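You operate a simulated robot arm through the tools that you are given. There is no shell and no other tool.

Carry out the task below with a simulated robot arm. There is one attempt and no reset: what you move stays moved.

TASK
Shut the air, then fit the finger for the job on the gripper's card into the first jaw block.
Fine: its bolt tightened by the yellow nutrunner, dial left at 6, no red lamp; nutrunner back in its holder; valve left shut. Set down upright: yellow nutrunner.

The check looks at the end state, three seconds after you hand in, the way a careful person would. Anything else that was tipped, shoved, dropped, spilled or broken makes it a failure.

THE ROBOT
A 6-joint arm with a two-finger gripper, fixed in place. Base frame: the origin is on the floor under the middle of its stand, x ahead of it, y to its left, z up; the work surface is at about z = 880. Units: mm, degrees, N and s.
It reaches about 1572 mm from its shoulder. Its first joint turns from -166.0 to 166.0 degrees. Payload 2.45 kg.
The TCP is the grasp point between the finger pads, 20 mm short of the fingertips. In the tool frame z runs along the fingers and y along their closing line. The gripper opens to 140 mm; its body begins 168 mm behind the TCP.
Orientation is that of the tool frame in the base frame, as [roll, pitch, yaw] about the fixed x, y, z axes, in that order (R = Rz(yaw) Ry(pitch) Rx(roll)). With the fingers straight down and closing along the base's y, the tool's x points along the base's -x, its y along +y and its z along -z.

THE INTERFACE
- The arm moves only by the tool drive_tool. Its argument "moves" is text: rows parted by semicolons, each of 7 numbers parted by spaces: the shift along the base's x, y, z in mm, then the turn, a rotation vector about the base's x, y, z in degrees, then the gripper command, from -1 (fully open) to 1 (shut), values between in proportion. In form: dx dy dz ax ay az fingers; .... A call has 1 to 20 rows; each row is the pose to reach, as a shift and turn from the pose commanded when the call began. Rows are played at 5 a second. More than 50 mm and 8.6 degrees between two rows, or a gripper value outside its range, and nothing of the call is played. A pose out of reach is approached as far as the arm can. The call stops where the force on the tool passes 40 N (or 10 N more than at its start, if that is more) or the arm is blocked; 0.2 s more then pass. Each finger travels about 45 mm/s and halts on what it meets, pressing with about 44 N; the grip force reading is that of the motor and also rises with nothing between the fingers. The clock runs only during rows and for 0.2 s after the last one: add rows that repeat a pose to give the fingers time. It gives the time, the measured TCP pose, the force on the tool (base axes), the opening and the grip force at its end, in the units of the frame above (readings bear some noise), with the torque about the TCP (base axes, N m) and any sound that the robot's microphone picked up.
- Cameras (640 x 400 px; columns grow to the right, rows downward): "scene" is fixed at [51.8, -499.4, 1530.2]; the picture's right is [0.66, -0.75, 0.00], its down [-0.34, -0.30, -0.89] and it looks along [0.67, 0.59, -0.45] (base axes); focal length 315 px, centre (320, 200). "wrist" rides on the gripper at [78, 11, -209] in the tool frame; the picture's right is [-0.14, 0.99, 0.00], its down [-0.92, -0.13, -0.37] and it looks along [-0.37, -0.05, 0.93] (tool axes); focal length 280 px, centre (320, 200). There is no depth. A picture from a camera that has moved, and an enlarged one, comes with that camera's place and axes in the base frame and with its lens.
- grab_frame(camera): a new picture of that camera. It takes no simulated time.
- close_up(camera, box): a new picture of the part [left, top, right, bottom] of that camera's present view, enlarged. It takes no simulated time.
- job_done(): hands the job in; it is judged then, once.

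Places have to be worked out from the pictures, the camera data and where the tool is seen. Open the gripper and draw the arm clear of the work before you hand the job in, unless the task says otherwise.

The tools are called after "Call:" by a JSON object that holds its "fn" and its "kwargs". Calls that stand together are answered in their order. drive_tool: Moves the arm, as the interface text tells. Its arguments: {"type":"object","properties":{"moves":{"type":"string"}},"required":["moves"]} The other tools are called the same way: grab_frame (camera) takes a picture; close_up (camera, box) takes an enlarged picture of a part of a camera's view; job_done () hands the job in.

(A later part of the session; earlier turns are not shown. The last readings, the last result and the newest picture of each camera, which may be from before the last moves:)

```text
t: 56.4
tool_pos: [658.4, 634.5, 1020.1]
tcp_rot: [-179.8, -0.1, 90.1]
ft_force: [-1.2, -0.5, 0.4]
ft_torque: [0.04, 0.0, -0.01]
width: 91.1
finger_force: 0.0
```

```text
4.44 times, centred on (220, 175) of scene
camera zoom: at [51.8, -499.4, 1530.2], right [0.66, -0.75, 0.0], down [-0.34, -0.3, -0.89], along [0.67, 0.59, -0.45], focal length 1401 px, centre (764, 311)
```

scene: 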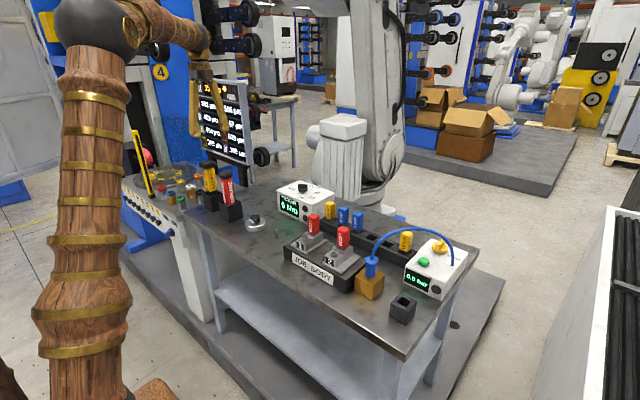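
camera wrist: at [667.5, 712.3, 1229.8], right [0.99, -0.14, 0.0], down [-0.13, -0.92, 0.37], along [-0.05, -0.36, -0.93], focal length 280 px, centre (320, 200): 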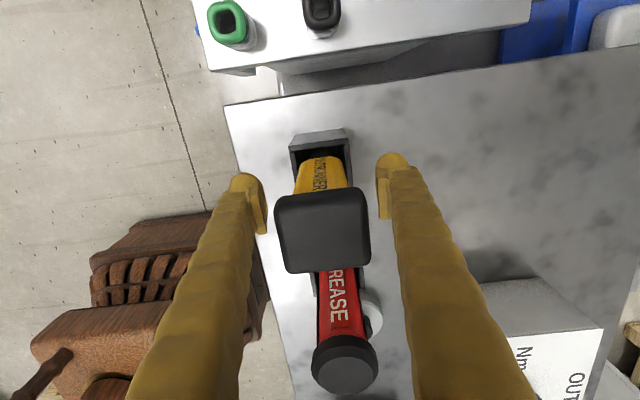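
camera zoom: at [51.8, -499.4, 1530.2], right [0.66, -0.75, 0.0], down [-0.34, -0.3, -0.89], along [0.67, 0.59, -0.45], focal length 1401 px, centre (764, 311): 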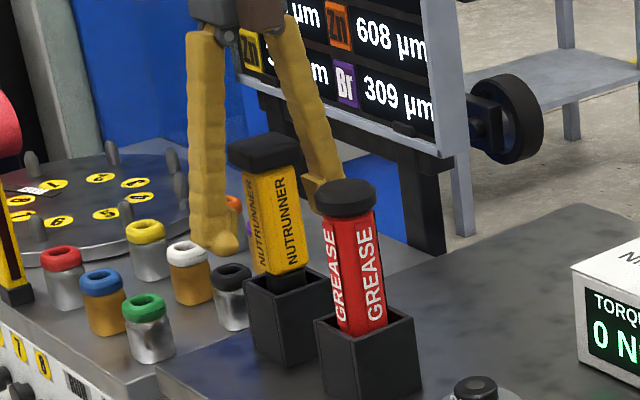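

The fingers straddle the yellow body below the cap. I'll close on it.

Call:
{"fn": "drive_tool", "kwargs": {"moves": "0 0 0 0 0 0 0.2; 0 0 0 0 0 0 0.5; 0 0 0 0 0 0 1; 0 0 0 0 0 0 1; 0 0 0 0 0 0 1; 0 0 0 0 0 0 1"}}

Call:
{"fn": "grab_frame", "kwargs": {"camera": "wrist"}}

Call:
{"fn": "close_up", "kwargs": {"camera": "scene", "box": [180, 130, 260, 220]}}

```text
t: 57.8
tool_pos: [658.1, 634.3, 1021.2]
tcp_rot: [179.9, -0.1, 90.0]
ft_force: [5.6, 0.2, 1.0]
ft_torque: [0.01, -0.63, -0.02]
width: 39.1
finger_force: 43.9
```

```text
taken
camera wrist: at [667.7, 712.2, 1230.3], right [0.99, -0.14, 0.0], down [-0.13, -0.92, 0.37], along [-0.05, -0.36, -0.93], focal length 280 px, centre (320, 200)
```

wrist: 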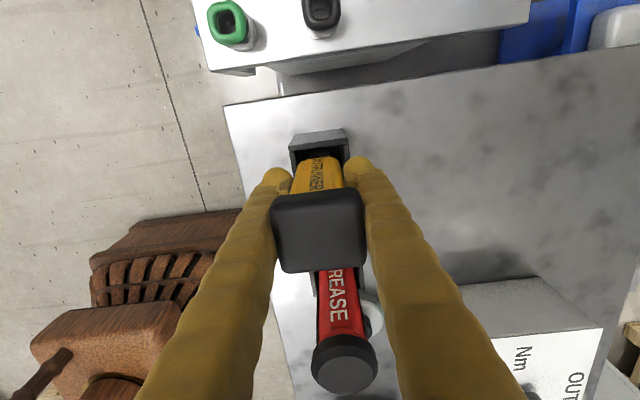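

```text
4.44 times, centred on (220, 175) of scene
camera zoom: at [51.8, -499.4, 1530.2], right [0.66, -0.75, 0.0], down [-0.34, -0.3, -0.89], along [0.67, 0.59, -0.45], focal length 1401 px, centre (764, 311)
```

zoom: 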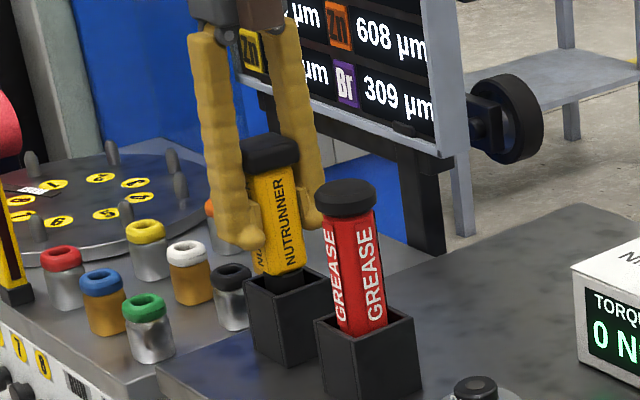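

Gripped at 39 mm width. I'll lift it straight out of its holder, slowly at first.

Call:
{"fn": "drive_tool", "kwargs": {"moves": "0 0 6 0 0 0 1; 0 0 15 0 0 0 1; 0 0 30 0 0 0 1; 0 0 50 0 0 0 1; 0 0 80 0 0 0 1; 0 0 115 0 0 0 1; 0 0 150 0 0 0 1; 0 0 180 0 0 0 1; 0 0 180 0 0 0 1"}}

Call:
{"fn": "close_up", "kwargs": {"camera": "scene", "box": [160, 90, 280, 220]}}

Call:
{"fn": "grab_frame", "kwargs": {"camera": "wrist"}}

```text
t: 59.8
tool_pos: [661.0, 635.0, 1202.3]
tcp_rot: [-179.9, -0.1, 90.0]
ft_force: [-1.1, 0.1, -6.1]
ft_torque: [0.03, 0.02, -0.01]
width: 39.0
finger_force: 44.2
```

```text
3.08 times, centred on (220, 155) of scene
camera zoom: at [51.8, -499.4, 1530.2], right [0.66, -0.75, 0.0], down [-0.34, -0.3, -0.89], along [0.67, 0.59, -0.45], focal length 970 px, centre (628, 338)
```

zoom: 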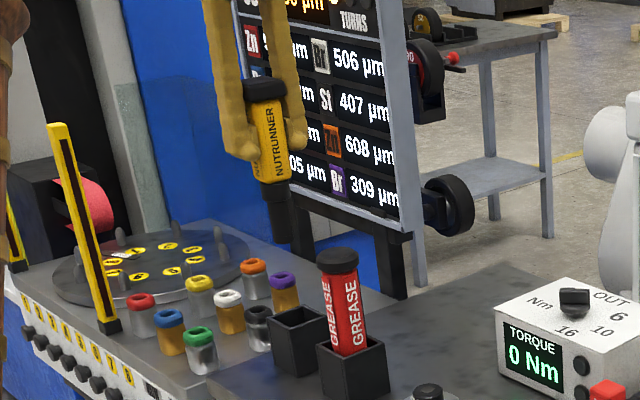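

```text
taken
camera wrist: at [670.8, 713.0, 1412.4], right [0.99, -0.14, 0.0], down [-0.13, -0.92, 0.37], along [-0.05, -0.36, -0.93], focal length 280 px, centre (320, 200)
```

wrist: 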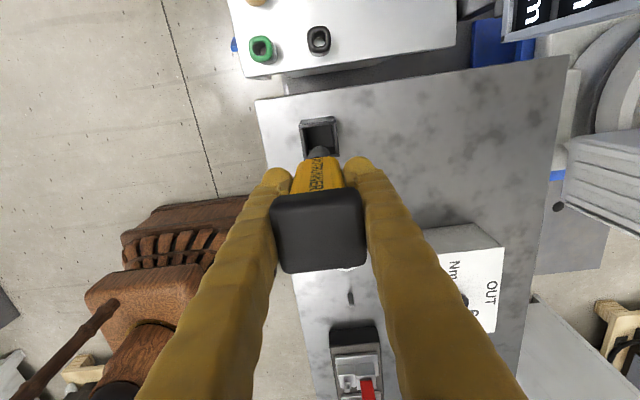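

It's out, about 0.6 kg, with a black socket nose below. I'll zoom to measure its length and the socket's place.

Call:
{"fn": "close_up", "kwargs": {"camera": "scene", "box": [195, 100, 245, 175]}}

Call:
{"fn": "close_up", "kwargs": {"camera": "wrist", "box": [250, 100, 400, 280]}}

Call:
{"fn": "close_up", "kwargs": {"camera": "wrist", "box": [285, 105, 355, 165]}}

```text
5.33 times, centred on (220, 138) of scene
camera zoom: at [51.8, -499.4, 1530.2], right [0.66, -0.75, 0.0], down [-0.34, -0.3, -0.89], along [0.67, 0.59, -0.45], focal length 1682 px, centre (853, 533)
```

zoom: 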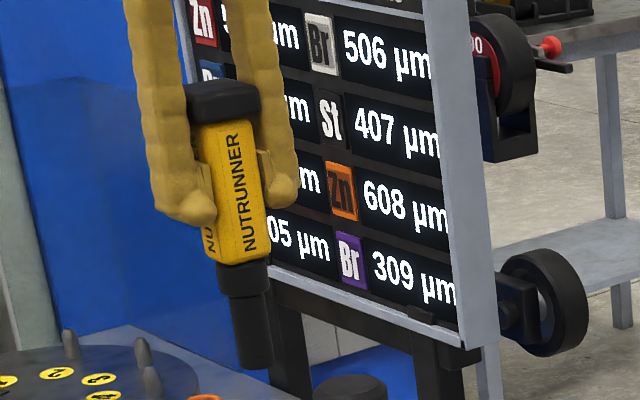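

```text
2.22 times, centred on (325, 190) of wrist
camera zoom: at [670.8, 713.0, 1412.4], right [0.99, -0.14, 0.0], down [-0.13, -0.92, 0.37], along [-0.05, -0.36, -0.93], focal length 623 px, centre (309, 222)
```

zoom: 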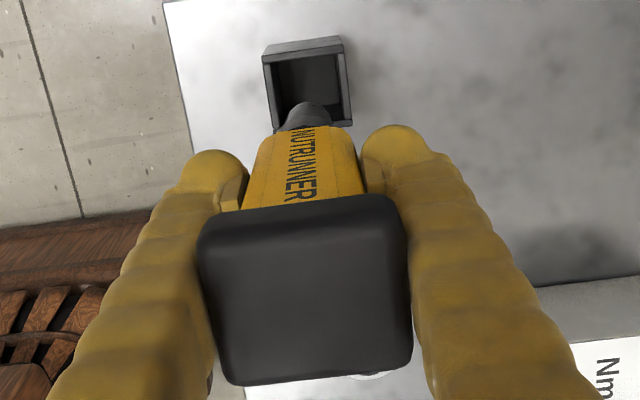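

```text
6.67 times, centred on (320, 135) of wrist
camera zoom: at [670.8, 713.0, 1412.4], right [0.99, -0.14, 0.0], down [-0.13, -0.92, 0.37], along [-0.05, -0.36, -0.93], focal length 1869 px, centre (320, 633)
```

zoom: 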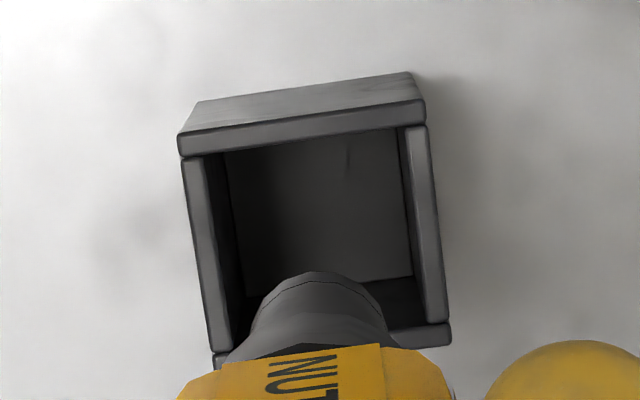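

The nutrunner hangs vertical; its socket end is about 140 mm below the TCP and nearly centred. I'll raise another 60 mm to clear the grease gun and carry it along -y toward block 1's bolt (estimated at (645.6, 84.7), top z≈988).

Call:
{"fn": "drive_tool", "kwargs": {"moves": "0 0 30 0 0 0 1; 0 0 60 0 0 0 1; 0 -25 60 0 0 0 1; 0 -65 60 0 0 0 1; -1 -105 60 0 0 0 1; -2 -145 60 0 0 0 1; -3 -185 60 0 0 0 1; -4 -225 60 0 0 0 1; -5 -265 60 0 0 0 1; -6 -305 60 0 0 0 1; -7 -345 60 0 0 0 1; -8 -385 60 0 0 0 1; -9 -425 60 0 0 0 1; -10 -465 60 0 0 0 1; -12 -505 60 0 0 0 1; -13 -535 60 0 0 0 1; -13 -549 60 0 0 0 1; -13 -549 60 0 0 0 1; -13 -549 60 0 0 0 1"}}

Call:
{"fn": "grab_frame", "kwargs": {"camera": "wrist"}}

Call:
{"fn": "close_up", "kwargs": {"camera": "wrist", "box": [250, 90, 390, 180]}}

Call:
{"fn": "close_up", "kwargs": {"camera": "scene", "box": [260, 130, 370, 270]}}

```text
t: 63.8
tool_pos: [646.0, 86.0, 1261.2]
tcp_rot: [-179.9, 0.0, 90.1]
ft_force: [0.2, -0.6, -6.8]
ft_torque: [0.01, 0.03, 0.03]
width: 39.3
finger_force: 44.0
```

```text
taken
camera wrist: at [656.8, 164.6, 1470.8], right [0.99, -0.14, 0.0], down [-0.13, -0.92, 0.37], along [-0.05, -0.36, -0.93], focal length 280 px, centre (320, 200)
```

wrist: 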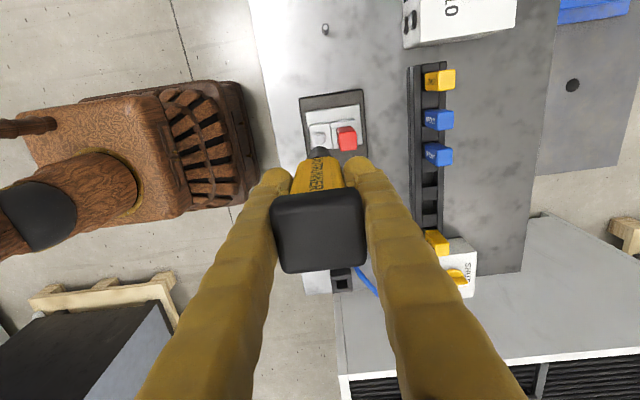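

```text
4.44 times, centred on (320, 135) of wrist
camera zoom: at [656.8, 164.6, 1470.8], right [0.99, -0.14, 0.0], down [-0.13, -0.92, 0.37], along [-0.05, -0.36, -0.93], focal length 1246 px, centre (320, 489)
```

zoom: 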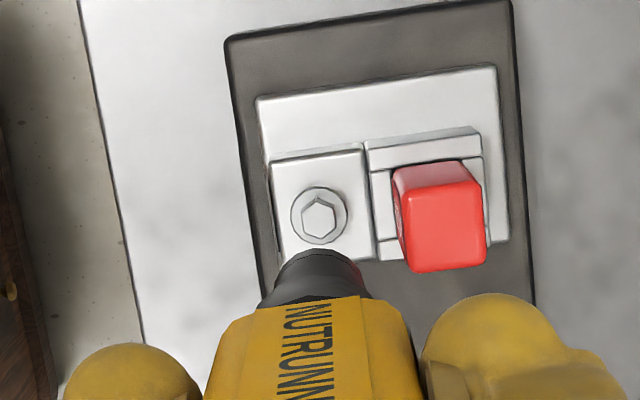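

```text
2.86 times, centred on (315, 200) of scene
camera zoom: at [51.8, -499.4, 1530.2], right [0.66, -0.75, 0.0], down [-0.34, -0.3, -0.89], along [0.67, 0.59, -0.45], focal length 901 px, centre (334, 200)
```

zoom: 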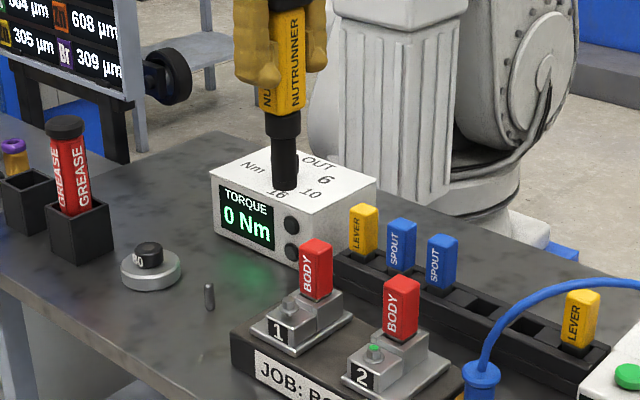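

From here the socket is aligned with the bolt within about 1 mm. I'll lower until the socket is ~17 mm above the bolt and compare again.

Call:
{"fn": "drive_tool", "kwargs": {"moves": "0.5 -0.3 -40 0 0 0 1; 0.5 -0.3 -80 0 0 0 1; 0.5 -0.3 -115 0 0 0 1; 0.5 -0.3 -115 0 0 0 1; 0.5 -0.3 -115 0 0 0 1"}}

Call:
{"fn": "close_up", "kwargs": {"camera": "wrist", "box": [250, 100, 390, 190]}}

Call:
{"fn": "close_up", "kwargs": {"camera": "scene", "box": [285, 195, 335, 255]}}

```text
t: 65.0
tool_pos: [645.4, 84.0, 1145.4]
tcp_rot: [-179.9, -0.1, 90.0]
ft_force: [-0.6, 0.0, -6.0]
ft_torque: [-0.03, 0.02, 0.0]
width: 39.3
finger_force: 43.7
```

```text
4.44 times, centred on (320, 145) of wrist
camera zoom: at [656.1, 163.3, 1355.3], right [0.99, -0.14, 0.0], down [-0.13, -0.92, 0.37], along [-0.05, -0.36, -0.93], focal length 1246 px, centre (320, 444)
```

zoom: 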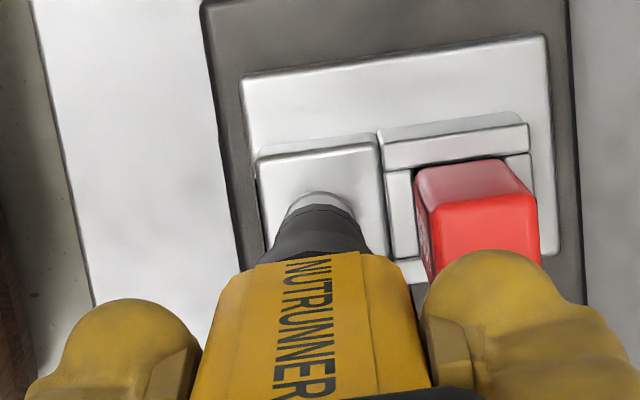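

```text
6.67 times, centred on (310, 225) of scene
camera zoom: at [51.8, -499.4, 1530.2], right [0.66, -0.75, 0.0], down [-0.34, -0.3, -0.89], along [0.67, 0.59, -0.45], focal length 2102 px, centre (387, 33)
```

zoom: 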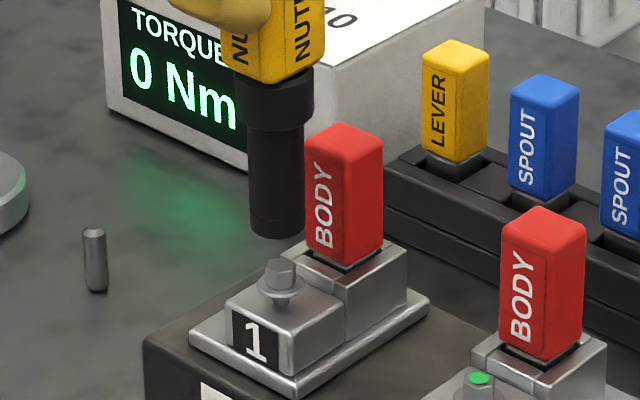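

The socket needs roughly +0.4 mm x and -0.9 mm y more, with about 20 mm to the bolt head. I'll correct and lower 16 mm gently.

Call:
{"fn": "drive_tool", "kwargs": {"moves": "0.4 -0.9 0 0 0 0 1; 0.4 -0.9 -4 0 0 0 1; 0.4 -0.9 -8 0 0 0 1; 0.4 -0.9 -12 0 0 0 1; 0.4 -0.9 -16 0 0 0 1; 0.4 -0.9 -16 0 0 0 1"}}

Call:
{"fn": "close_up", "kwargs": {"camera": "wrist", "box": [250, 100, 390, 190]}}

Call:
{"fn": "close_up", "kwargs": {"camera": "scene", "box": [285, 205, 335, 255]}}

```text
t: 66.4
tool_pos: [647.1, 85.1, 1130.9]
tcp_rot: [-179.9, -0.1, 90.1]
ft_force: [0.1, -0.4, -6.1]
ft_torque: [-0.03, -0.01, 0.04]
width: 39.2
finger_force: 43.9
```

```text
4.44 times, centred on (320, 145) of wrist
camera zoom: at [656.3, 163.5, 1339.9], right [0.99, -0.14, 0.0], down [-0.13, -0.92, 0.37], along [-0.05, -0.36, -0.93], focal length 1246 px, centre (320, 444)
```

zoom: 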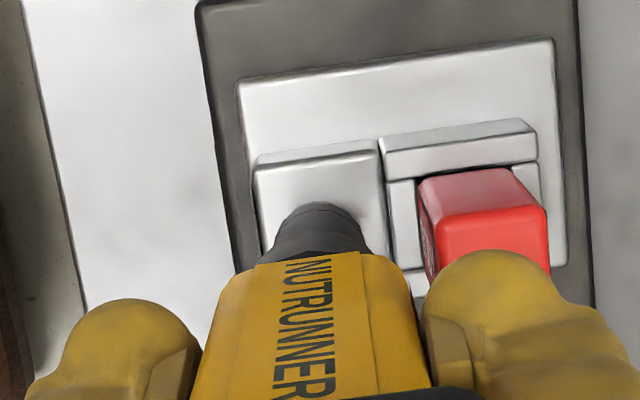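

```text
8.00 times, centred on (310, 230) of scene
camera zoom: at [51.8, -499.4, 1530.2], right [0.66, -0.75, 0.0], down [-0.34, -0.3, -0.89], along [0.67, 0.59, -0.45], focal length 2522 px, centre (400, -40)
```

zoom: 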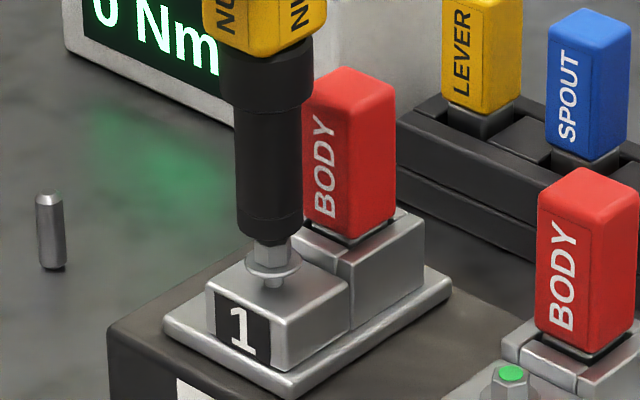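

The socket's end is ~3–4 mm above the bolt head; the scene view suggests ~1 mm more toward +x/-y. I'll correct and lower in small steps.

Call:
{"fn": "drive_tool", "kwargs": {"moves": "0.4 -0.9 0 0 0 0 1; 0.4 -0.9 0 0 0 0 1; 0.4 -0.9 -1.5 0 0 0 1; 0.4 -0.9 -3 0 0 0 1; 0.4 -0.9 -4.5 0 0 0 1; 0.4 -0.9 -6 0 0 0 1; 0.4 -0.9 -6 0 0 0 1"}}

Call:
{"fn": "close_up", "kwargs": {"camera": "scene", "box": [290, 215, 330, 250]}}

Call:
{"fn": "close_up", "kwargs": {"camera": "scene", "box": [260, 160, 350, 250]}}

```text
t: 68.0
tool_pos: [646.7, 83.9, 1124.2]
tcp_rot: [-179.9, -0.1, 90.1]
ft_force: [-0.2, 0.6, -6.3]
ft_torque: [-0.05, -0.01, -0.01]
width: 39.2
finger_force: 44.0
```

```text
11.43 times, centred on (310, 232) of scene
camera zoom: at [51.8, -499.4, 1530.2], right [0.66, -0.75, 0.0], down [-0.34, -0.3, -0.89], along [0.67, 0.59, -0.45], focal length 3604 px, centre (434, -171)
```

zoom: 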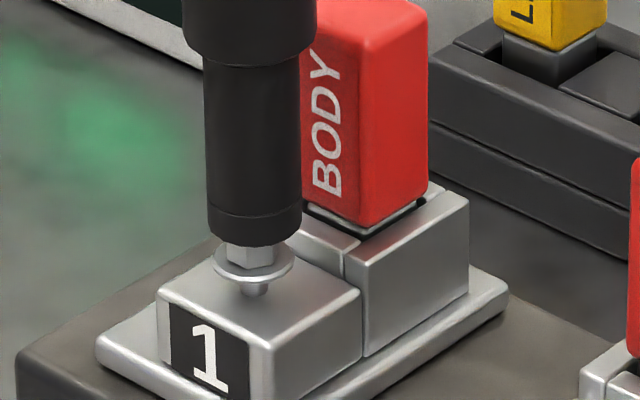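

```text
4.44 times, centred on (305, 205) of scene
camera zoom: at [51.8, -499.4, 1530.2], right [0.66, -0.75, 0.0], down [-0.34, -0.3, -0.89], along [0.67, 0.59, -0.45], focal length 1401 px, centre (387, 178)
```

zoom: 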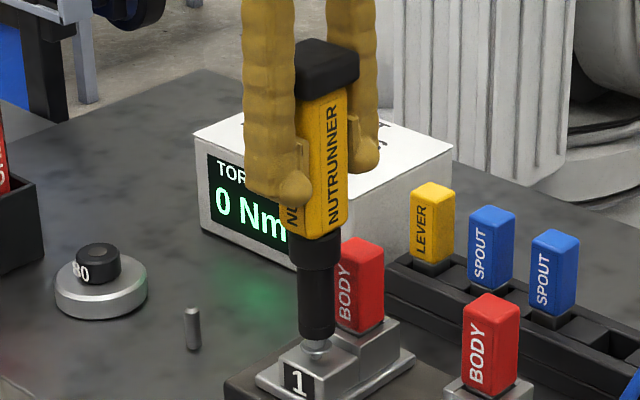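

Laterally the socket is now centred on the bolt, just about touching. I'll lower further in 1 mm steps, watching force, sound and the display.

Call:
{"fn": "drive_tool", "kwargs": {"moves": "0 0 -1 0 0 0 1; 0 0 -2 0 0 0 1; 0 0 -3 0 0 0 1; 0 0 -4 0 0 0 1; 0 0 -5 0 0 0 1; 0 0 -5 0 0 0 1"}}

Call:
{"fn": "close_up", "kwargs": {"camera": "scene", "box": [290, 215, 330, 250]}}

Call:
{"fn": "close_up", "kwargs": {"camera": "scene", "box": [260, 160, 350, 250]}}

```text
t: 69.4
tool_pos: [646.1, 85.1, 1118.3]
tcp_rot: [-179.9, -0.2, 89.9]
ft_force: [0.1, 1.4, -5.5]
ft_torque: [0.01, 0.01, -0.01]
width: 38.9
finger_force: 43.9
```

```text
11.43 times, centred on (310, 232) of scene
camera zoom: at [51.8, -499.4, 1530.2], right [0.66, -0.75, 0.0], down [-0.34, -0.3, -0.89], along [0.67, 0.59, -0.45], focal length 3604 px, centre (434, -171)
```

zoom: 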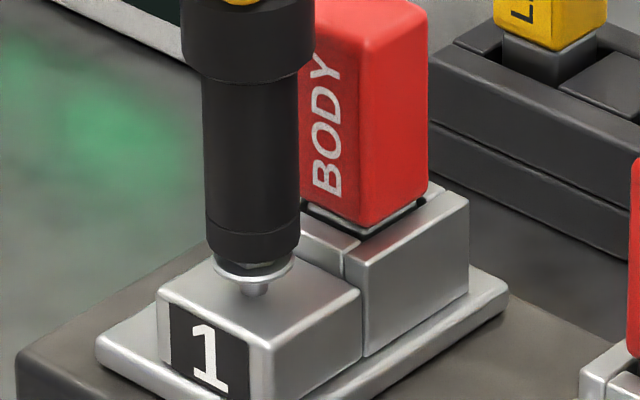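

```text
4.44 times, centred on (305, 205) of scene
camera zoom: at [51.8, -499.4, 1530.2], right [0.66, -0.75, 0.0], down [-0.34, -0.3, -0.89], along [0.67, 0.59, -0.45], focal length 1401 px, centre (387, 178)
```

zoom: 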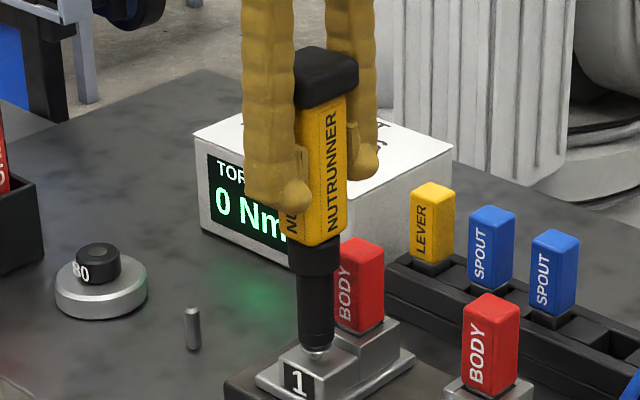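

The hex is entering the socket with no force. I'll continue down in 1 mm steps.

Call:
{"fn": "drive_tool", "kwargs": {"moves": "0 0 -1 0 0 0 1; 0 0 -2 0 0 0 1; 0 0 -3 0 0 0 1; 0 0 -4 0 0 0 1; 0 0 -5 0 0 0 1; 0 0 -5 0 0 0 1"}}

Call:
{"fn": "close_up", "kwargs": {"camera": "scene", "box": [290, 215, 330, 250]}}

Call:
{"fn": "close_up", "kwargs": {"camera": "scene", "box": [260, 160, 350, 250]}}

```text
t: 70.8
tool_pos: [647.8, 84.5, 1115.3]
tcp_rot: [-179.9, 0.0, 90.0]
ft_force: [1.0, 0.3, -0.8]
ft_torque: [0.02, -0.08, 0.01]
width: 38.8
finger_force: 44.3
```

```text
11.43 times, centred on (310, 232) of scene
camera zoom: at [51.8, -499.4, 1530.2], right [0.66, -0.75, 0.0], down [-0.34, -0.3, -0.89], along [0.67, 0.59, -0.45], focal length 3604 px, centre (434, -171)
```

zoom: 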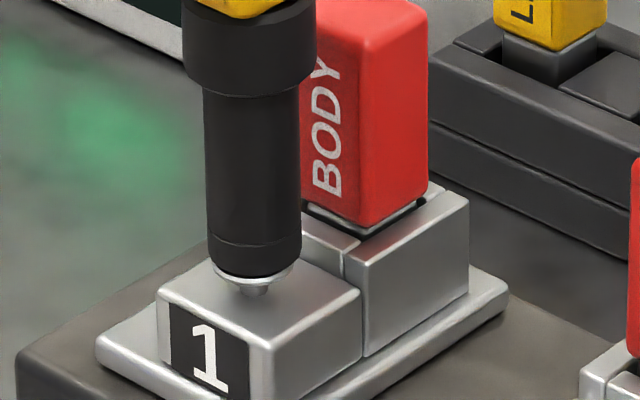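

```text
4.44 times, centred on (305, 205) of scene
camera zoom: at [51.8, -499.4, 1530.2], right [0.66, -0.75, 0.0], down [-0.34, -0.3, -0.89], along [0.67, 0.59, -0.45], focal length 1401 px, centre (387, 178)
```

zoom: 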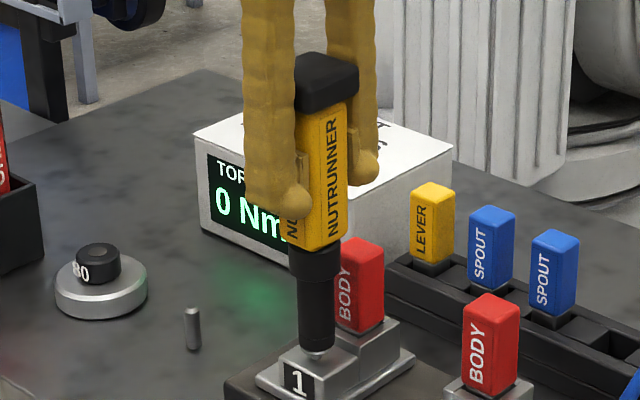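

The socket rests on the flange (load went from -6 to -1 N). I'll press lightly in 0.5 mm steps to start the press-to-run drive.

Call:
{"fn": "drive_tool", "kwargs": {"moves": "0 0 -0.5 0 0 0 1; 0 0 -1 0 0 0 1; 0 0 -1 0 0 0 1; 0 0 -1 0 0 0 1"}}

Call:
{"fn": "close_up", "kwargs": {"camera": "scene", "box": [260, 160, 350, 250]}}

```text
t: 71.8
tool_pos: [646.2, 83.6, 1113.2]
tcp_rot: [-179.9, -0.1, 90.0]
ft_force: [0.4, 0.6, -5.2]
ft_torque: [0.04, 0.06, 0.0]
width: 38.9
finger_force: 43.8
```

```text
4.44 times, centred on (305, 205) of scene
camera zoom: at [51.8, -499.4, 1530.2], right [0.66, -0.75, 0.0], down [-0.34, -0.3, -0.89], along [0.67, 0.59, -0.45], focal length 1401 px, centre (387, 178)
```

zoom: 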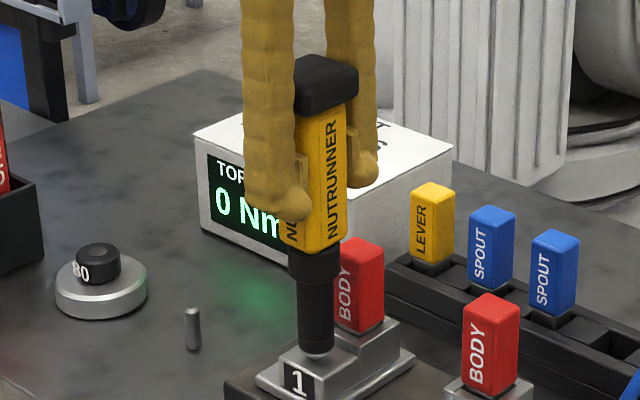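

The load dropped back to just the tool's weight, so the bolt may be moving down. I'll look closely.

Call:
{"fn": "close_up", "kwargs": {"camera": "scene", "box": [290, 215, 330, 250]}}

Call:
{"fn": "close_up", "kwargs": {"camera": "wrist", "box": [250, 100, 390, 190]}}

```text
11.43 times, centred on (310, 232) of scene
camera zoom: at [51.8, -499.4, 1530.2], right [0.66, -0.75, 0.0], down [-0.34, -0.3, -0.89], along [0.67, 0.59, -0.45], focal length 3604 px, centre (434, -171)
```

zoom: 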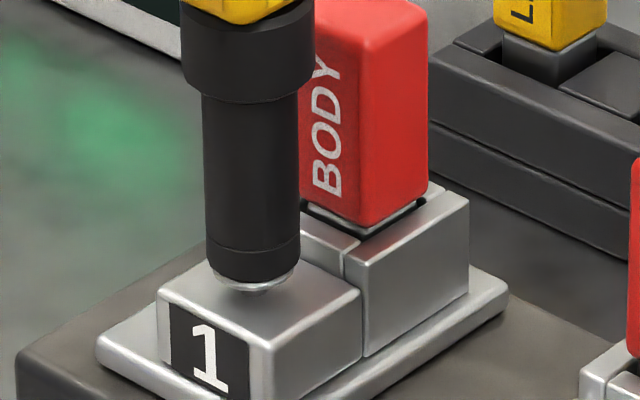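

```text
4.44 times, centred on (320, 145) of wrist
camera zoom: at [656.6, 162.6, 1323.4], right [0.99, -0.14, 0.0], down [-0.13, -0.92, 0.37], along [-0.05, -0.36, -0.93], focal length 1246 px, centre (320, 444)
```

zoom: 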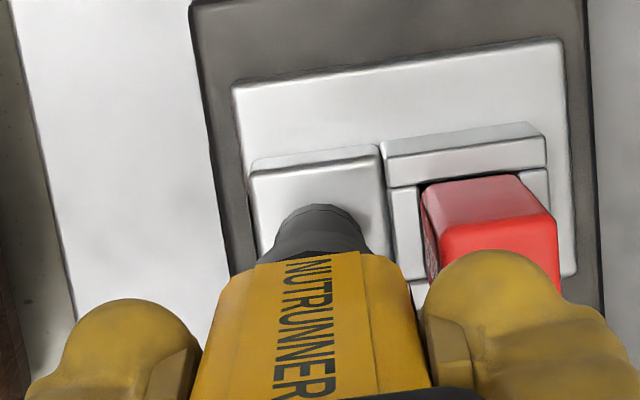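

The bolt has run down as I pressed—the drive is working. I'll keep following with slight pressure and hold.

Call:
{"fn": "drive_tool", "kwargs": {"moves": "0 0 -0.5 0 0 0 1; 0 0 -1 0 0 0 1; 0 0 -1 0 0 0 1; 0 0 -1 0 0 0 1; 0 0 -1 0 0 0 1"}}

Call:
{"fn": "close_up", "kwargs": {"camera": "scene", "box": [260, 160, 350, 250]}}

Call:
{"fn": "close_up", "kwargs": {"camera": "scene", "box": [290, 215, 330, 250]}}

```text
t: 73.0
tool_pos: [647.7, 83.5, 1112.2]
tcp_rot: [-180.0, -0.1, 90.0]
ft_force: [-0.8, -0.1, -6.4]
ft_torque: [0.0, 0.0, 0.0]
width: 39.3
finger_force: 44.4
```

```text
4.44 times, centred on (305, 205) of scene
camera zoom: at [51.8, -499.4, 1530.2], right [0.66, -0.75, 0.0], down [-0.34, -0.3, -0.89], along [0.67, 0.59, -0.45], focal length 1401 px, centre (387, 178)
```

zoom: 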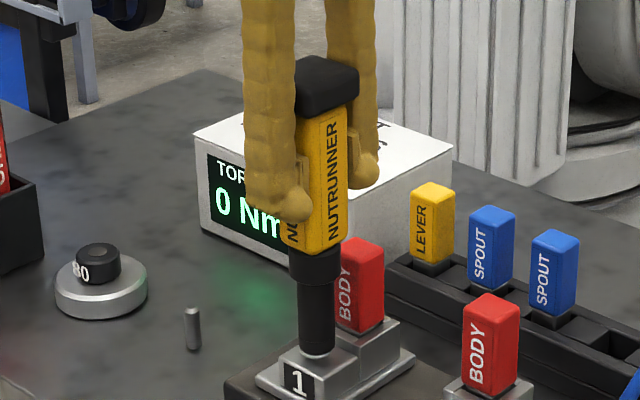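

```text
11.43 times, centred on (310, 232) of scene
camera zoom: at [51.8, -499.4, 1530.2], right [0.66, -0.75, 0.0], down [-0.34, -0.3, -0.89], along [0.67, 0.59, -0.45], focal length 3604 px, centre (434, -171)
```

zoom: 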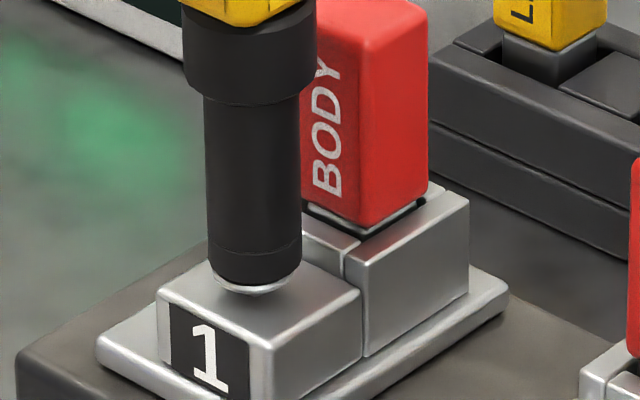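

The flange looks nearly seated; the display still shows 0 Nm. I'll press down a bit further and hold.

Call:
{"fn": "drive_tool", "kwargs": {"moves": "0 0 -0.5 0 0 0 1; 0 0 -1 0 0 0 1; 0 0 -1.5 0 0 0 1; 0 0 -1.5 0 0 0 1; 0 0 -1.5 0 0 0 1; 0 0 -1.5 0 0 0 1"}}

Call:
{"fn": "close_up", "kwargs": {"camera": "scene", "box": [260, 160, 350, 250]}}

```text
t: 74.4
tool_pos: [646.7, 83.2, 1111.1]
tcp_rot: [-179.8, -0.2, 89.9]
ft_force: [-0.6, -0.7, -5.4]
ft_torque: [0.01, 0.04, 0.02]
width: 39.2
finger_force: 43.9
```

```text
4.44 times, centred on (305, 205) of scene
camera zoom: at [51.8, -499.4, 1530.2], right [0.66, -0.75, 0.0], down [-0.34, -0.3, -0.89], along [0.67, 0.59, -0.45], focal length 1401 px, centre (387, 178)
```

zoom: 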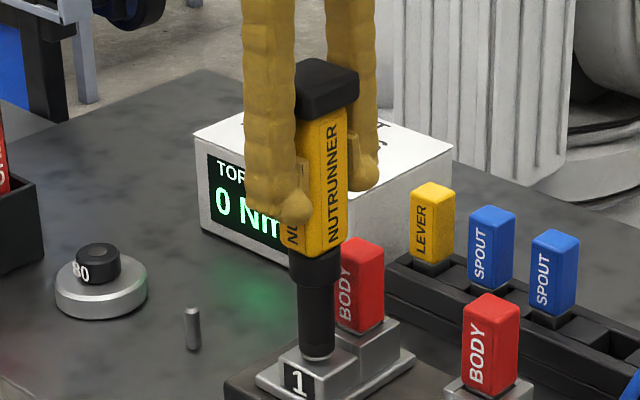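

Still free; following down another couple of mm.

Call:
{"fn": "drive_tool", "kwargs": {"moves": "0 0 -0.5 0 0 0 1; 0 0 -1 0 0 0 1; 0 0 -1.5 0 0 0 1; 0 0 -2 0 0 0 1; 0 0 -2 0 0 0 1; 0 0 -2 0 0 0 1"}}

Call:
{"fn": "close_up", "kwargs": {"camera": "scene", "box": [260, 160, 350, 250]}}

Call:
{"fn": "close_up", "kwargs": {"camera": "scene", "box": [290, 215, 330, 250]}}

```text
t: 75.8
tool_pos: [646.5, 84.7, 1109.6]
tcp_rot: [-179.9, -0.1, 90.0]
ft_force: [0.0, 0.1, -3.3]
ft_torque: [-0.04, 0.06, -0.01]
width: 39.3
finger_force: 43.9
```

```text
4.44 times, centred on (305, 205) of scene
camera zoom: at [51.8, -499.4, 1530.2], right [0.66, -0.75, 0.0], down [-0.34, -0.3, -0.89], along [0.67, 0.59, -0.45], focal length 1401 px, centre (387, 178)
```

zoom: 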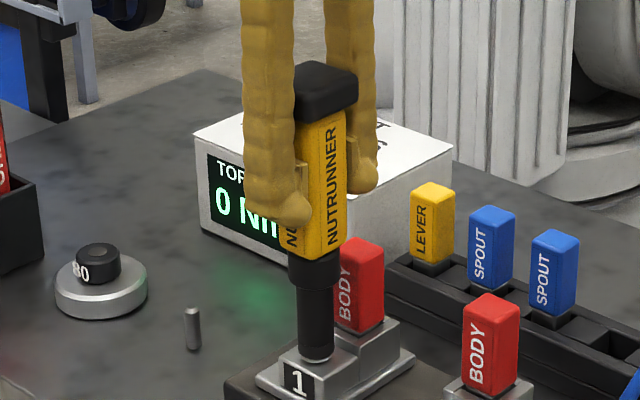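

```text
11.43 times, centred on (310, 232) of scene
camera zoom: at [51.8, -499.4, 1530.2], right [0.66, -0.75, 0.0], down [-0.34, -0.3, -0.89], along [0.67, 0.59, -0.45], focal length 3604 px, centre (434, -171)
```

zoom: 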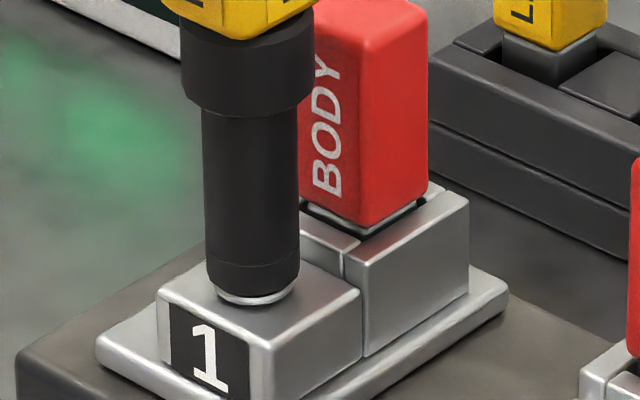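

A few newtons of contact now and the flange is on the block. I'll press a little more and hold.

Call:
{"fn": "drive_tool", "kwargs": {"moves": "0 0 -0.4 0 0 0 1; 0 0 -0.8 0 0 0 1; 0 0 -0.8 0 0 0 1; 0 0 -0.8 0 0 0 1; 0 0 -0.8 0 0 0 1"}}

Call:
{"fn": "close_up", "kwargs": {"camera": "scene", "box": [260, 160, 350, 250]}}

```text
t: 77.0
tool_pos: [646.5, 83.2, 1108.9]
tcp_rot: [-179.9, -0.2, 90.0]
ft_force: [-0.6, 0.0, -2.7]
ft_torque: [0.0, 0.07, 0.01]
width: 39.2
finger_force: 43.8
```

```text
4.44 times, centred on (305, 205) of scene
camera zoom: at [51.8, -499.4, 1530.2], right [0.66, -0.75, 0.0], down [-0.34, -0.3, -0.89], along [0.67, 0.59, -0.45], focal length 1401 px, centre (387, 178)
```

zoom: 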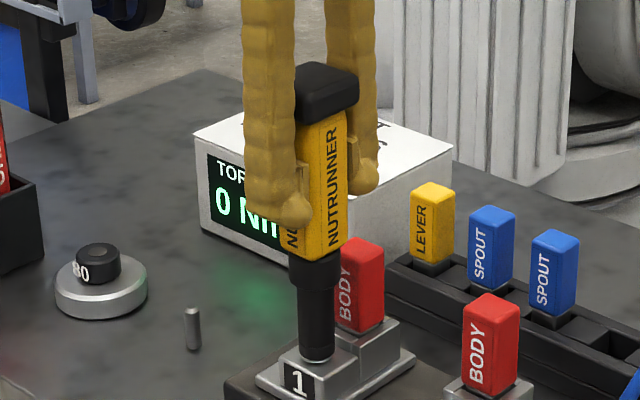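

Still following; another 1 mm.

Call:
{"fn": "drive_tool", "kwargs": {"moves": "0 0 -0.5 0 0 0 1; 0 0 -1 0 0 0 1; 0 0 -1.5 0 0 0 1; 0 0 -1.5 0 0 0 1; 0 0 -1.5 0 0 0 1"}}

Call:
{"fn": "close_up", "kwargs": {"camera": "scene", "box": [260, 160, 350, 250]}}

Call:
{"fn": "close_up", "kwargs": {"camera": "scene", "box": [290, 215, 330, 250]}}

```text
t: 78.2
tool_pos: [646.8, 83.9, 1106.0]
tcp_rot: [180.0, -0.1, 90.0]
ft_force: [0.3, 0.0, 4.4]
ft_torque: [0.02, -0.27, 0.01]
width: 39.1
finger_force: 43.9
```

```text
4.44 times, centred on (305, 205) of scene
camera zoom: at [51.8, -499.4, 1530.2], right [0.66, -0.75, 0.0], down [-0.34, -0.3, -0.89], along [0.67, 0.59, -0.45], focal length 1401 px, centre (387, 178)
```

zoom: 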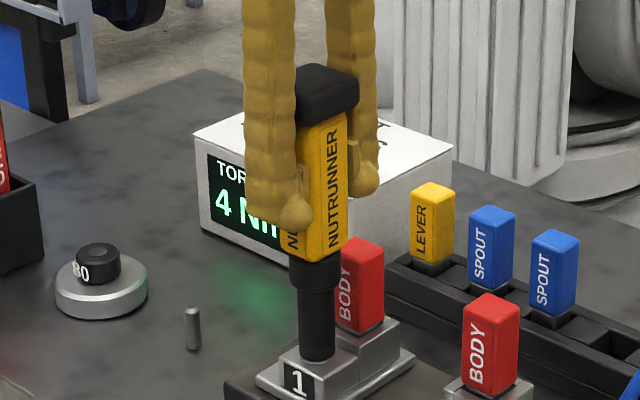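

```text
11.43 times, centred on (310, 232) of scene
camera zoom: at [51.8, -499.4, 1530.2], right [0.66, -0.75, 0.0], down [-0.34, -0.3, -0.89], along [0.67, 0.59, -0.45], focal length 3604 px, centre (434, -171)
```

zoom: 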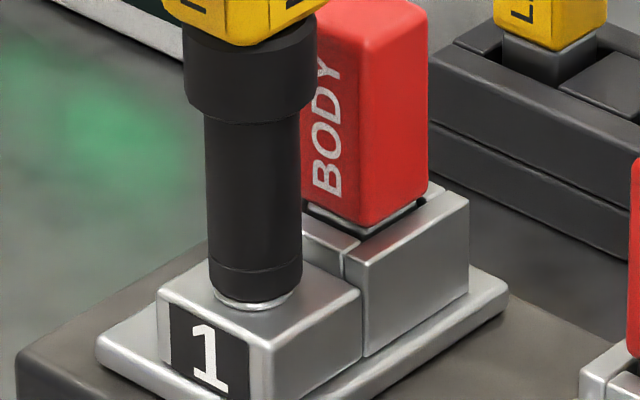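

The display now reads 4 Nm—torque is building. I'll hold this pressure briefly.

Call:
{"fn": "drive_tool", "kwargs": {"moves": "0 0 0 0 0 0 1; 0 0 0 0 0 0 1"}}

Call:
{"fn": "close_up", "kwargs": {"camera": "scene", "box": [260, 160, 350, 250]}}

```text
t: 78.8
tool_pos: [646.0, 83.3, 1106.6]
tcp_rot: [-179.9, -0.1, 89.9]
ft_force: [0.3, -0.5, 0.4]
ft_torque: [-0.01, -0.1, 0.02]
width: 39.0
finger_force: 43.6
```

```text
4.44 times, centred on (305, 205) of scene
camera zoom: at [51.8, -499.4, 1530.2], right [0.66, -0.75, 0.0], down [-0.34, -0.3, -0.89], along [0.67, 0.59, -0.45], focal length 1401 px, centre (387, 178)
```

zoom: 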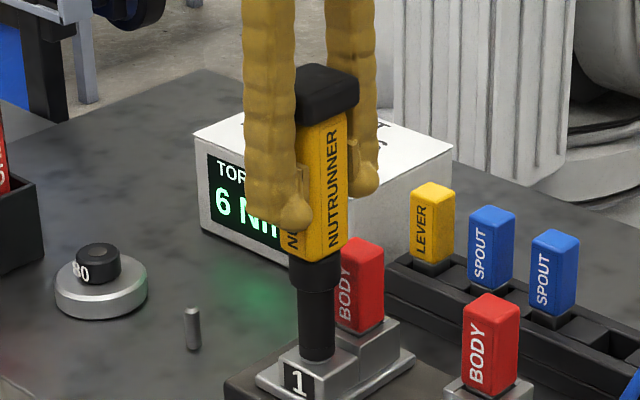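

It shows 6 Nm, the dial's setting. One more short hold to confirm it has cut out at 6.

Call:
{"fn": "drive_tool", "kwargs": {"moves": "0 0 0 0 0 0 1"}}

Call:
{"fn": "close_up", "kwargs": {"camera": "scene", "box": [260, 160, 350, 250]}}

Call:
{"fn": "close_up", "kwargs": {"camera": "scene", "box": [290, 215, 330, 250]}}

```text
t: 79.2
tool_pos: [647.2, 84.9, 1105.9]
tcp_rot: [-179.9, -0.1, 90.0]
ft_force: [0.4, -0.7, 2.3]
ft_torque: [0.0, -0.07, 0.02]
width: 39.1
finger_force: 43.9
```

```text
4.44 times, centred on (305, 205) of scene
camera zoom: at [51.8, -499.4, 1530.2], right [0.66, -0.75, 0.0], down [-0.34, -0.3, -0.89], along [0.67, 0.59, -0.45], focal length 1401 px, centre (387, 178)
```

zoom: 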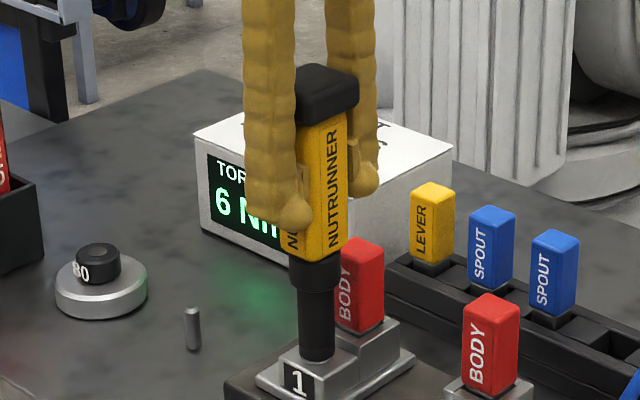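

```text
11.43 times, centred on (310, 232) of scene
camera zoom: at [51.8, -499.4, 1530.2], right [0.66, -0.75, 0.0], down [-0.34, -0.3, -0.89], along [0.67, 0.59, -0.45], focal length 3604 px, centre (434, -171)
```

zoom: 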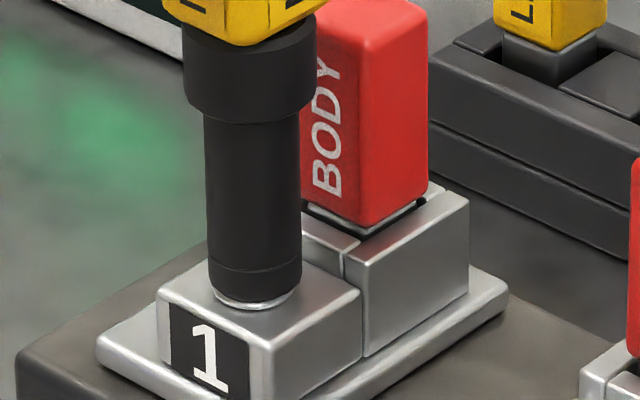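

Steady at 6 Nm with no more motion. I'll lift straight off the bolt and inspect the bolt and lamps.

Call:
{"fn": "drive_tool", "kwargs": {"moves": "0 0 5 0 0 0 1; 0 0 15 0 0 0 1; 0 0 30 0 0 0 1; 0 0 60 0 0 0 1; 0 0 95 0 0 0 1; 0 0 130 0 0 0 1; 0 0 155 0 0 0 1; 0 0 155 0 0 0 1"}}

Call:
{"fn": "close_up", "kwargs": {"camera": "scene", "box": [260, 160, 380, 280]}}

Call:
{"fn": "close_up", "kwargs": {"camera": "wrist", "box": [250, 90, 390, 180]}}

Call:
{"fn": "grab_frame", "kwargs": {"camera": "scene"}}

```text
t: 81.0
tool_pos: [647.9, 83.8, 1262.0]
tcp_rot: [-179.9, -0.1, 90.0]
ft_force: [-0.5, 0.1, -6.1]
ft_torque: [0.01, -0.02, 0.02]
width: 38.7
finger_force: 43.9
```

```text
3.33 times, centred on (320, 220) of scene
camera zoom: at [51.8, -499.4, 1530.2], right [0.66, -0.75, 0.0], down [-0.34, -0.3, -0.89], along [0.67, 0.59, -0.45], focal length 1051 px, centre (320, 133)
```

zoom: 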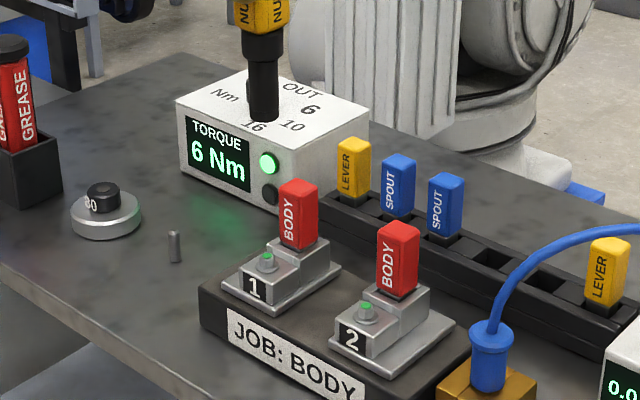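

```text
4.44 times, centred on (320, 135) of wrist
camera zoom: at [656.8, 161.6, 1471.8], right [0.99, -0.14, 0.0], down [-0.13, -0.92, 0.37], along [-0.05, -0.36, -0.93], focal length 1246 px, centre (320, 489)
```

zoom: 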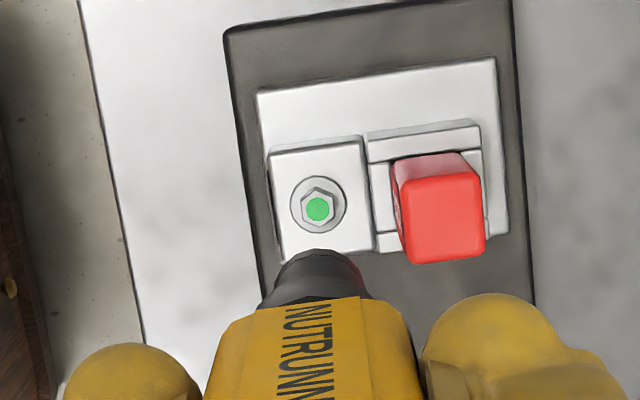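

```text
taken
```

scene: 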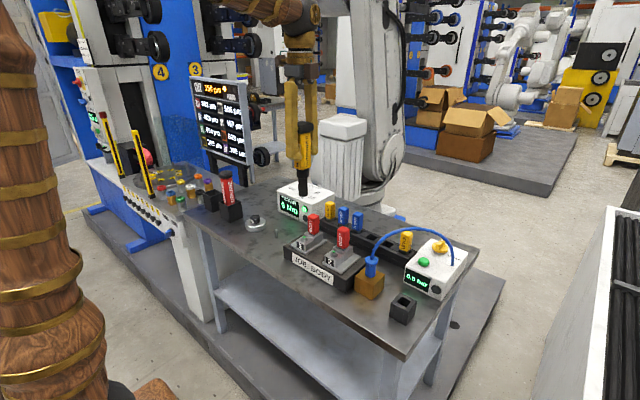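

Bolt 1 has its green dot, the box shows 6 Nm with a green lamp and no red. Now I'll carry the nutrunner back over its holder at the same height.

Call:
{"fn": "drive_tool", "kwargs": {"moves": "0 15 0 0 0 0 1; 1 45 0 0 0 0 1; 2 85 0 0 0 0 1; 3 125 0 0 0 0 1; 4 165 0 0 0 0 1; 5 205 0 0 0 0 1; 6 245 0 0 0 0 1; 7 285 0 0 0 0 1; 8 325 0 0 0 0 1; 9 365 0 0 0 0 1; 10 405 0 0 0 0 1; 11 445 0 0 0 0 1; 11.7 485 0 0 0 0 1; 11.7 520 0 0 0 0 1; 11.7 540 0 0 0 0 1; 11.7 551.1 0 0 0 0 1; 11.7 551.1 0 0 0 0 1; 11.7 551.1 0 0 0 0 1"}}

Call:
{"fn": "close_up", "kwargs": {"camera": "wrist", "box": [250, 90, 390, 180]}}

Call:
{"fn": "close_up", "kwargs": {"camera": "scene", "box": [160, 90, 280, 230]}}

```text
t: 84.8
tool_pos: [657.5, 633.7, 1261.5]
tcp_rot: [-179.8, -0.1, 90.0]
ft_force: [0.2, 0.0, -5.5]
ft_torque: [-0.02, 0.0, -0.01]
width: 39.2
finger_force: 43.6
```

```text
4.44 times, centred on (320, 135) of wrist
camera zoom: at [666.9, 712.6, 1471.8], right [0.99, -0.14, 0.0], down [-0.13, -0.92, 0.37], along [-0.05, -0.36, -0.93], focal length 1246 px, centre (320, 489)
```

zoom: 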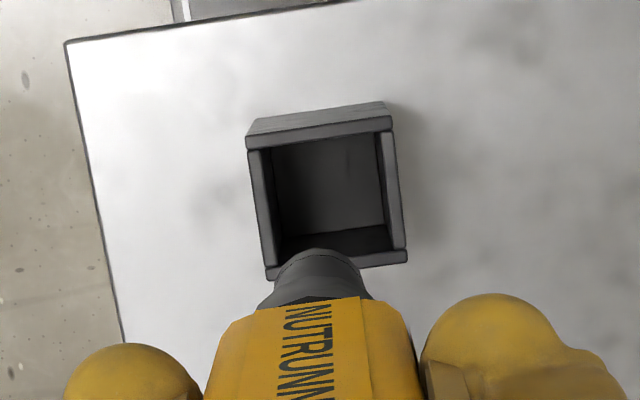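

```text
2.86 times, centred on (220, 160) of scene
camera zoom: at [51.8, -499.4, 1530.2], right [0.66, -0.75, 0.0], down [-0.34, -0.3, -0.89], along [0.67, 0.59, -0.45], focal length 901 px, centre (606, 314)
```

zoom: 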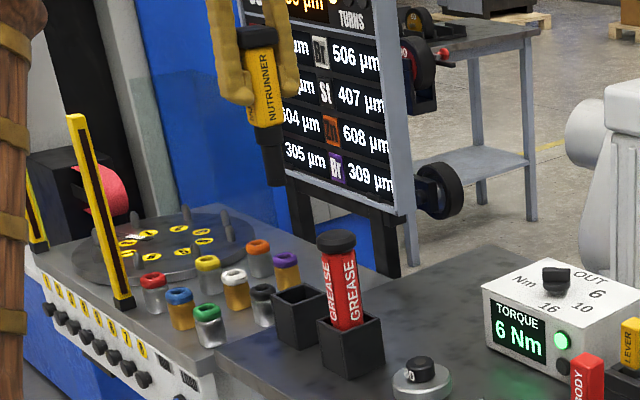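

The holder opening (about 45 mm) is centred near (661, 633.5) and the socket hangs at about (659, 634). I'll nudge +1 mm x and lower it in, fast first, then slow near the bottom.

Call:
{"fn": "drive_tool", "kwargs": {"moves": "1 0 -40 0 0 0 1; 1 0 -80 0 0 0 1; 1 0 -120 0 0 0 1; 1 0 -145 0 0 0 1; 1 0 -165 0 0 0 1; 1 0 -180 0 0 0 1; 1 0 -180 0 0 0 1"}}

Call:
{"fn": "close_up", "kwargs": {"camera": "scene", "box": [180, 120, 260, 220]}}

Call:
{"fn": "close_up", "kwargs": {"camera": "wrist", "box": [250, 100, 390, 190]}}

```text
t: 86.4
tool_pos: [660.2, 634.8, 1080.5]
tcp_rot: [-179.8, 0.0, 90.0]
ft_force: [-0.4, -0.6, -5.9]
ft_torque: [-0.04, 0.02, -0.01]
width: 38.9
finger_force: 43.8
```

```text
4.00 times, centred on (220, 170) of scene
camera zoom: at [51.8, -499.4, 1530.2], right [0.66, -0.75, 0.0], down [-0.34, -0.3, -0.89], along [0.67, 0.59, -0.45], focal length 1261 px, centre (720, 320)
```

zoom: 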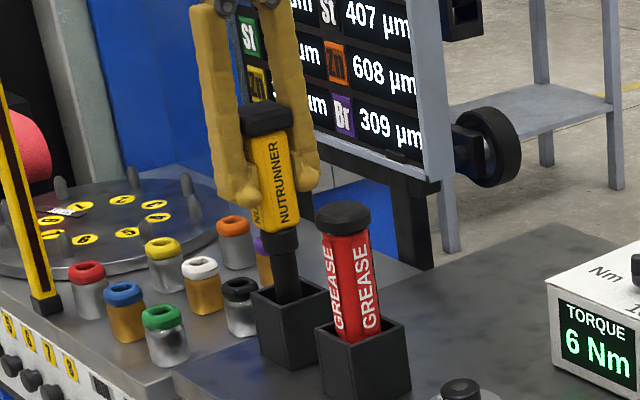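

```text
4.44 times, centred on (320, 145) of wrist
camera zoom: at [669.7, 714.3, 1291.2], right [0.99, -0.14, 0.0], down [-0.13, -0.92, 0.37], along [-0.05, -0.36, -0.93], focal length 1246 px, centre (320, 444)
```

zoom: 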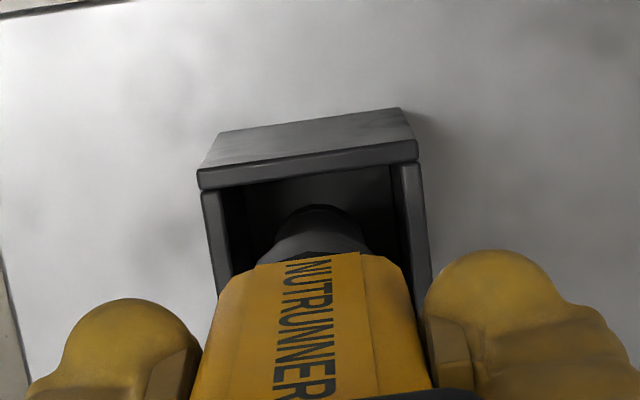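

The nose is inside the holder with no contact. Lowering further, slowing toward the bottom.

Call:
{"fn": "drive_tool", "kwargs": {"moves": "0 0 -15 0 0 0 1; 0 0 -30 0 0 0 1; 0 0 -42 0 0 0 1; 0 0 -50 0 0 0 1; 0 0 -53 0 0 0 1; 0 0 -55 0 0 0 1; 0 0 -55 0 0 0 1"}}

Call:
{"fn": "close_up", "kwargs": {"camera": "scene", "box": [180, 130, 260, 220]}}

```text
t: 88.0
tool_pos: [660.0, 634.9, 1025.5]
tcp_rot: [-179.9, -0.1, 90.0]
ft_force: [0.2, -0.3, -6.9]
ft_torque: [0.0, 0.0, 0.02]
width: 39.1
finger_force: 44.1
```

```text
4.44 times, centred on (220, 175) of scene
camera zoom: at [51.8, -499.4, 1530.2], right [0.66, -0.75, 0.0], down [-0.34, -0.3, -0.89], along [0.67, 0.59, -0.45], focal length 1401 px, centre (764, 311)
```

zoom: 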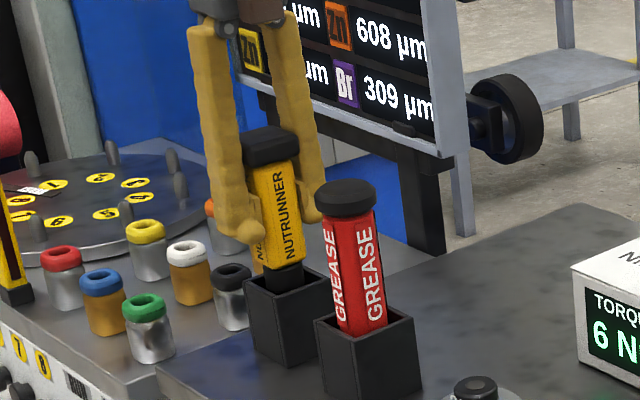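

Still hanging free at z≈1027. I'll go down in 1 mm steps until the floor of the holder takes the weight.

Call:
{"fn": "drive_tool", "kwargs": {"moves": "0 0 -1 0 0 0 1; 0 0 -2 0 0 0 1; 0 0 -3 0 0 0 1; 0 0 -4 0 0 0 1; 0 0 -5 0 0 0 1; 0 0 -5 0 0 0 1"}}

```text
t: 89.4
tool_pos: [659.9, 635.0, 1020.7]
tcp_rot: [-179.9, -0.2, 90.0]
ft_force: [0.1, -0.7, -5.7]
ft_torque: [0.02, 0.0, 0.01]
width: 38.8
finger_force: 44.5
```

Call:
{"fn": "drive_tool", "kwargs": {"moves": "0 0 -0.5 0 0 0 1; 0 0 -1 0 0 0 1; 0 0 -1.5 0 0 0 1; 0 0 -2 0 0 0 1; 0 0 -2 0 0 0 1"}}

```text
t: 90.6
tool_pos: [659.7, 635.1, 1019.4]
tcp_rot: [180.0, 0.0, 90.0]
ft_force: [-6.1, -9.4, 19.0]
ft_torque: [-1.03, 0.67, 0.02]
width: 39.3
finger_force: 44.0
```

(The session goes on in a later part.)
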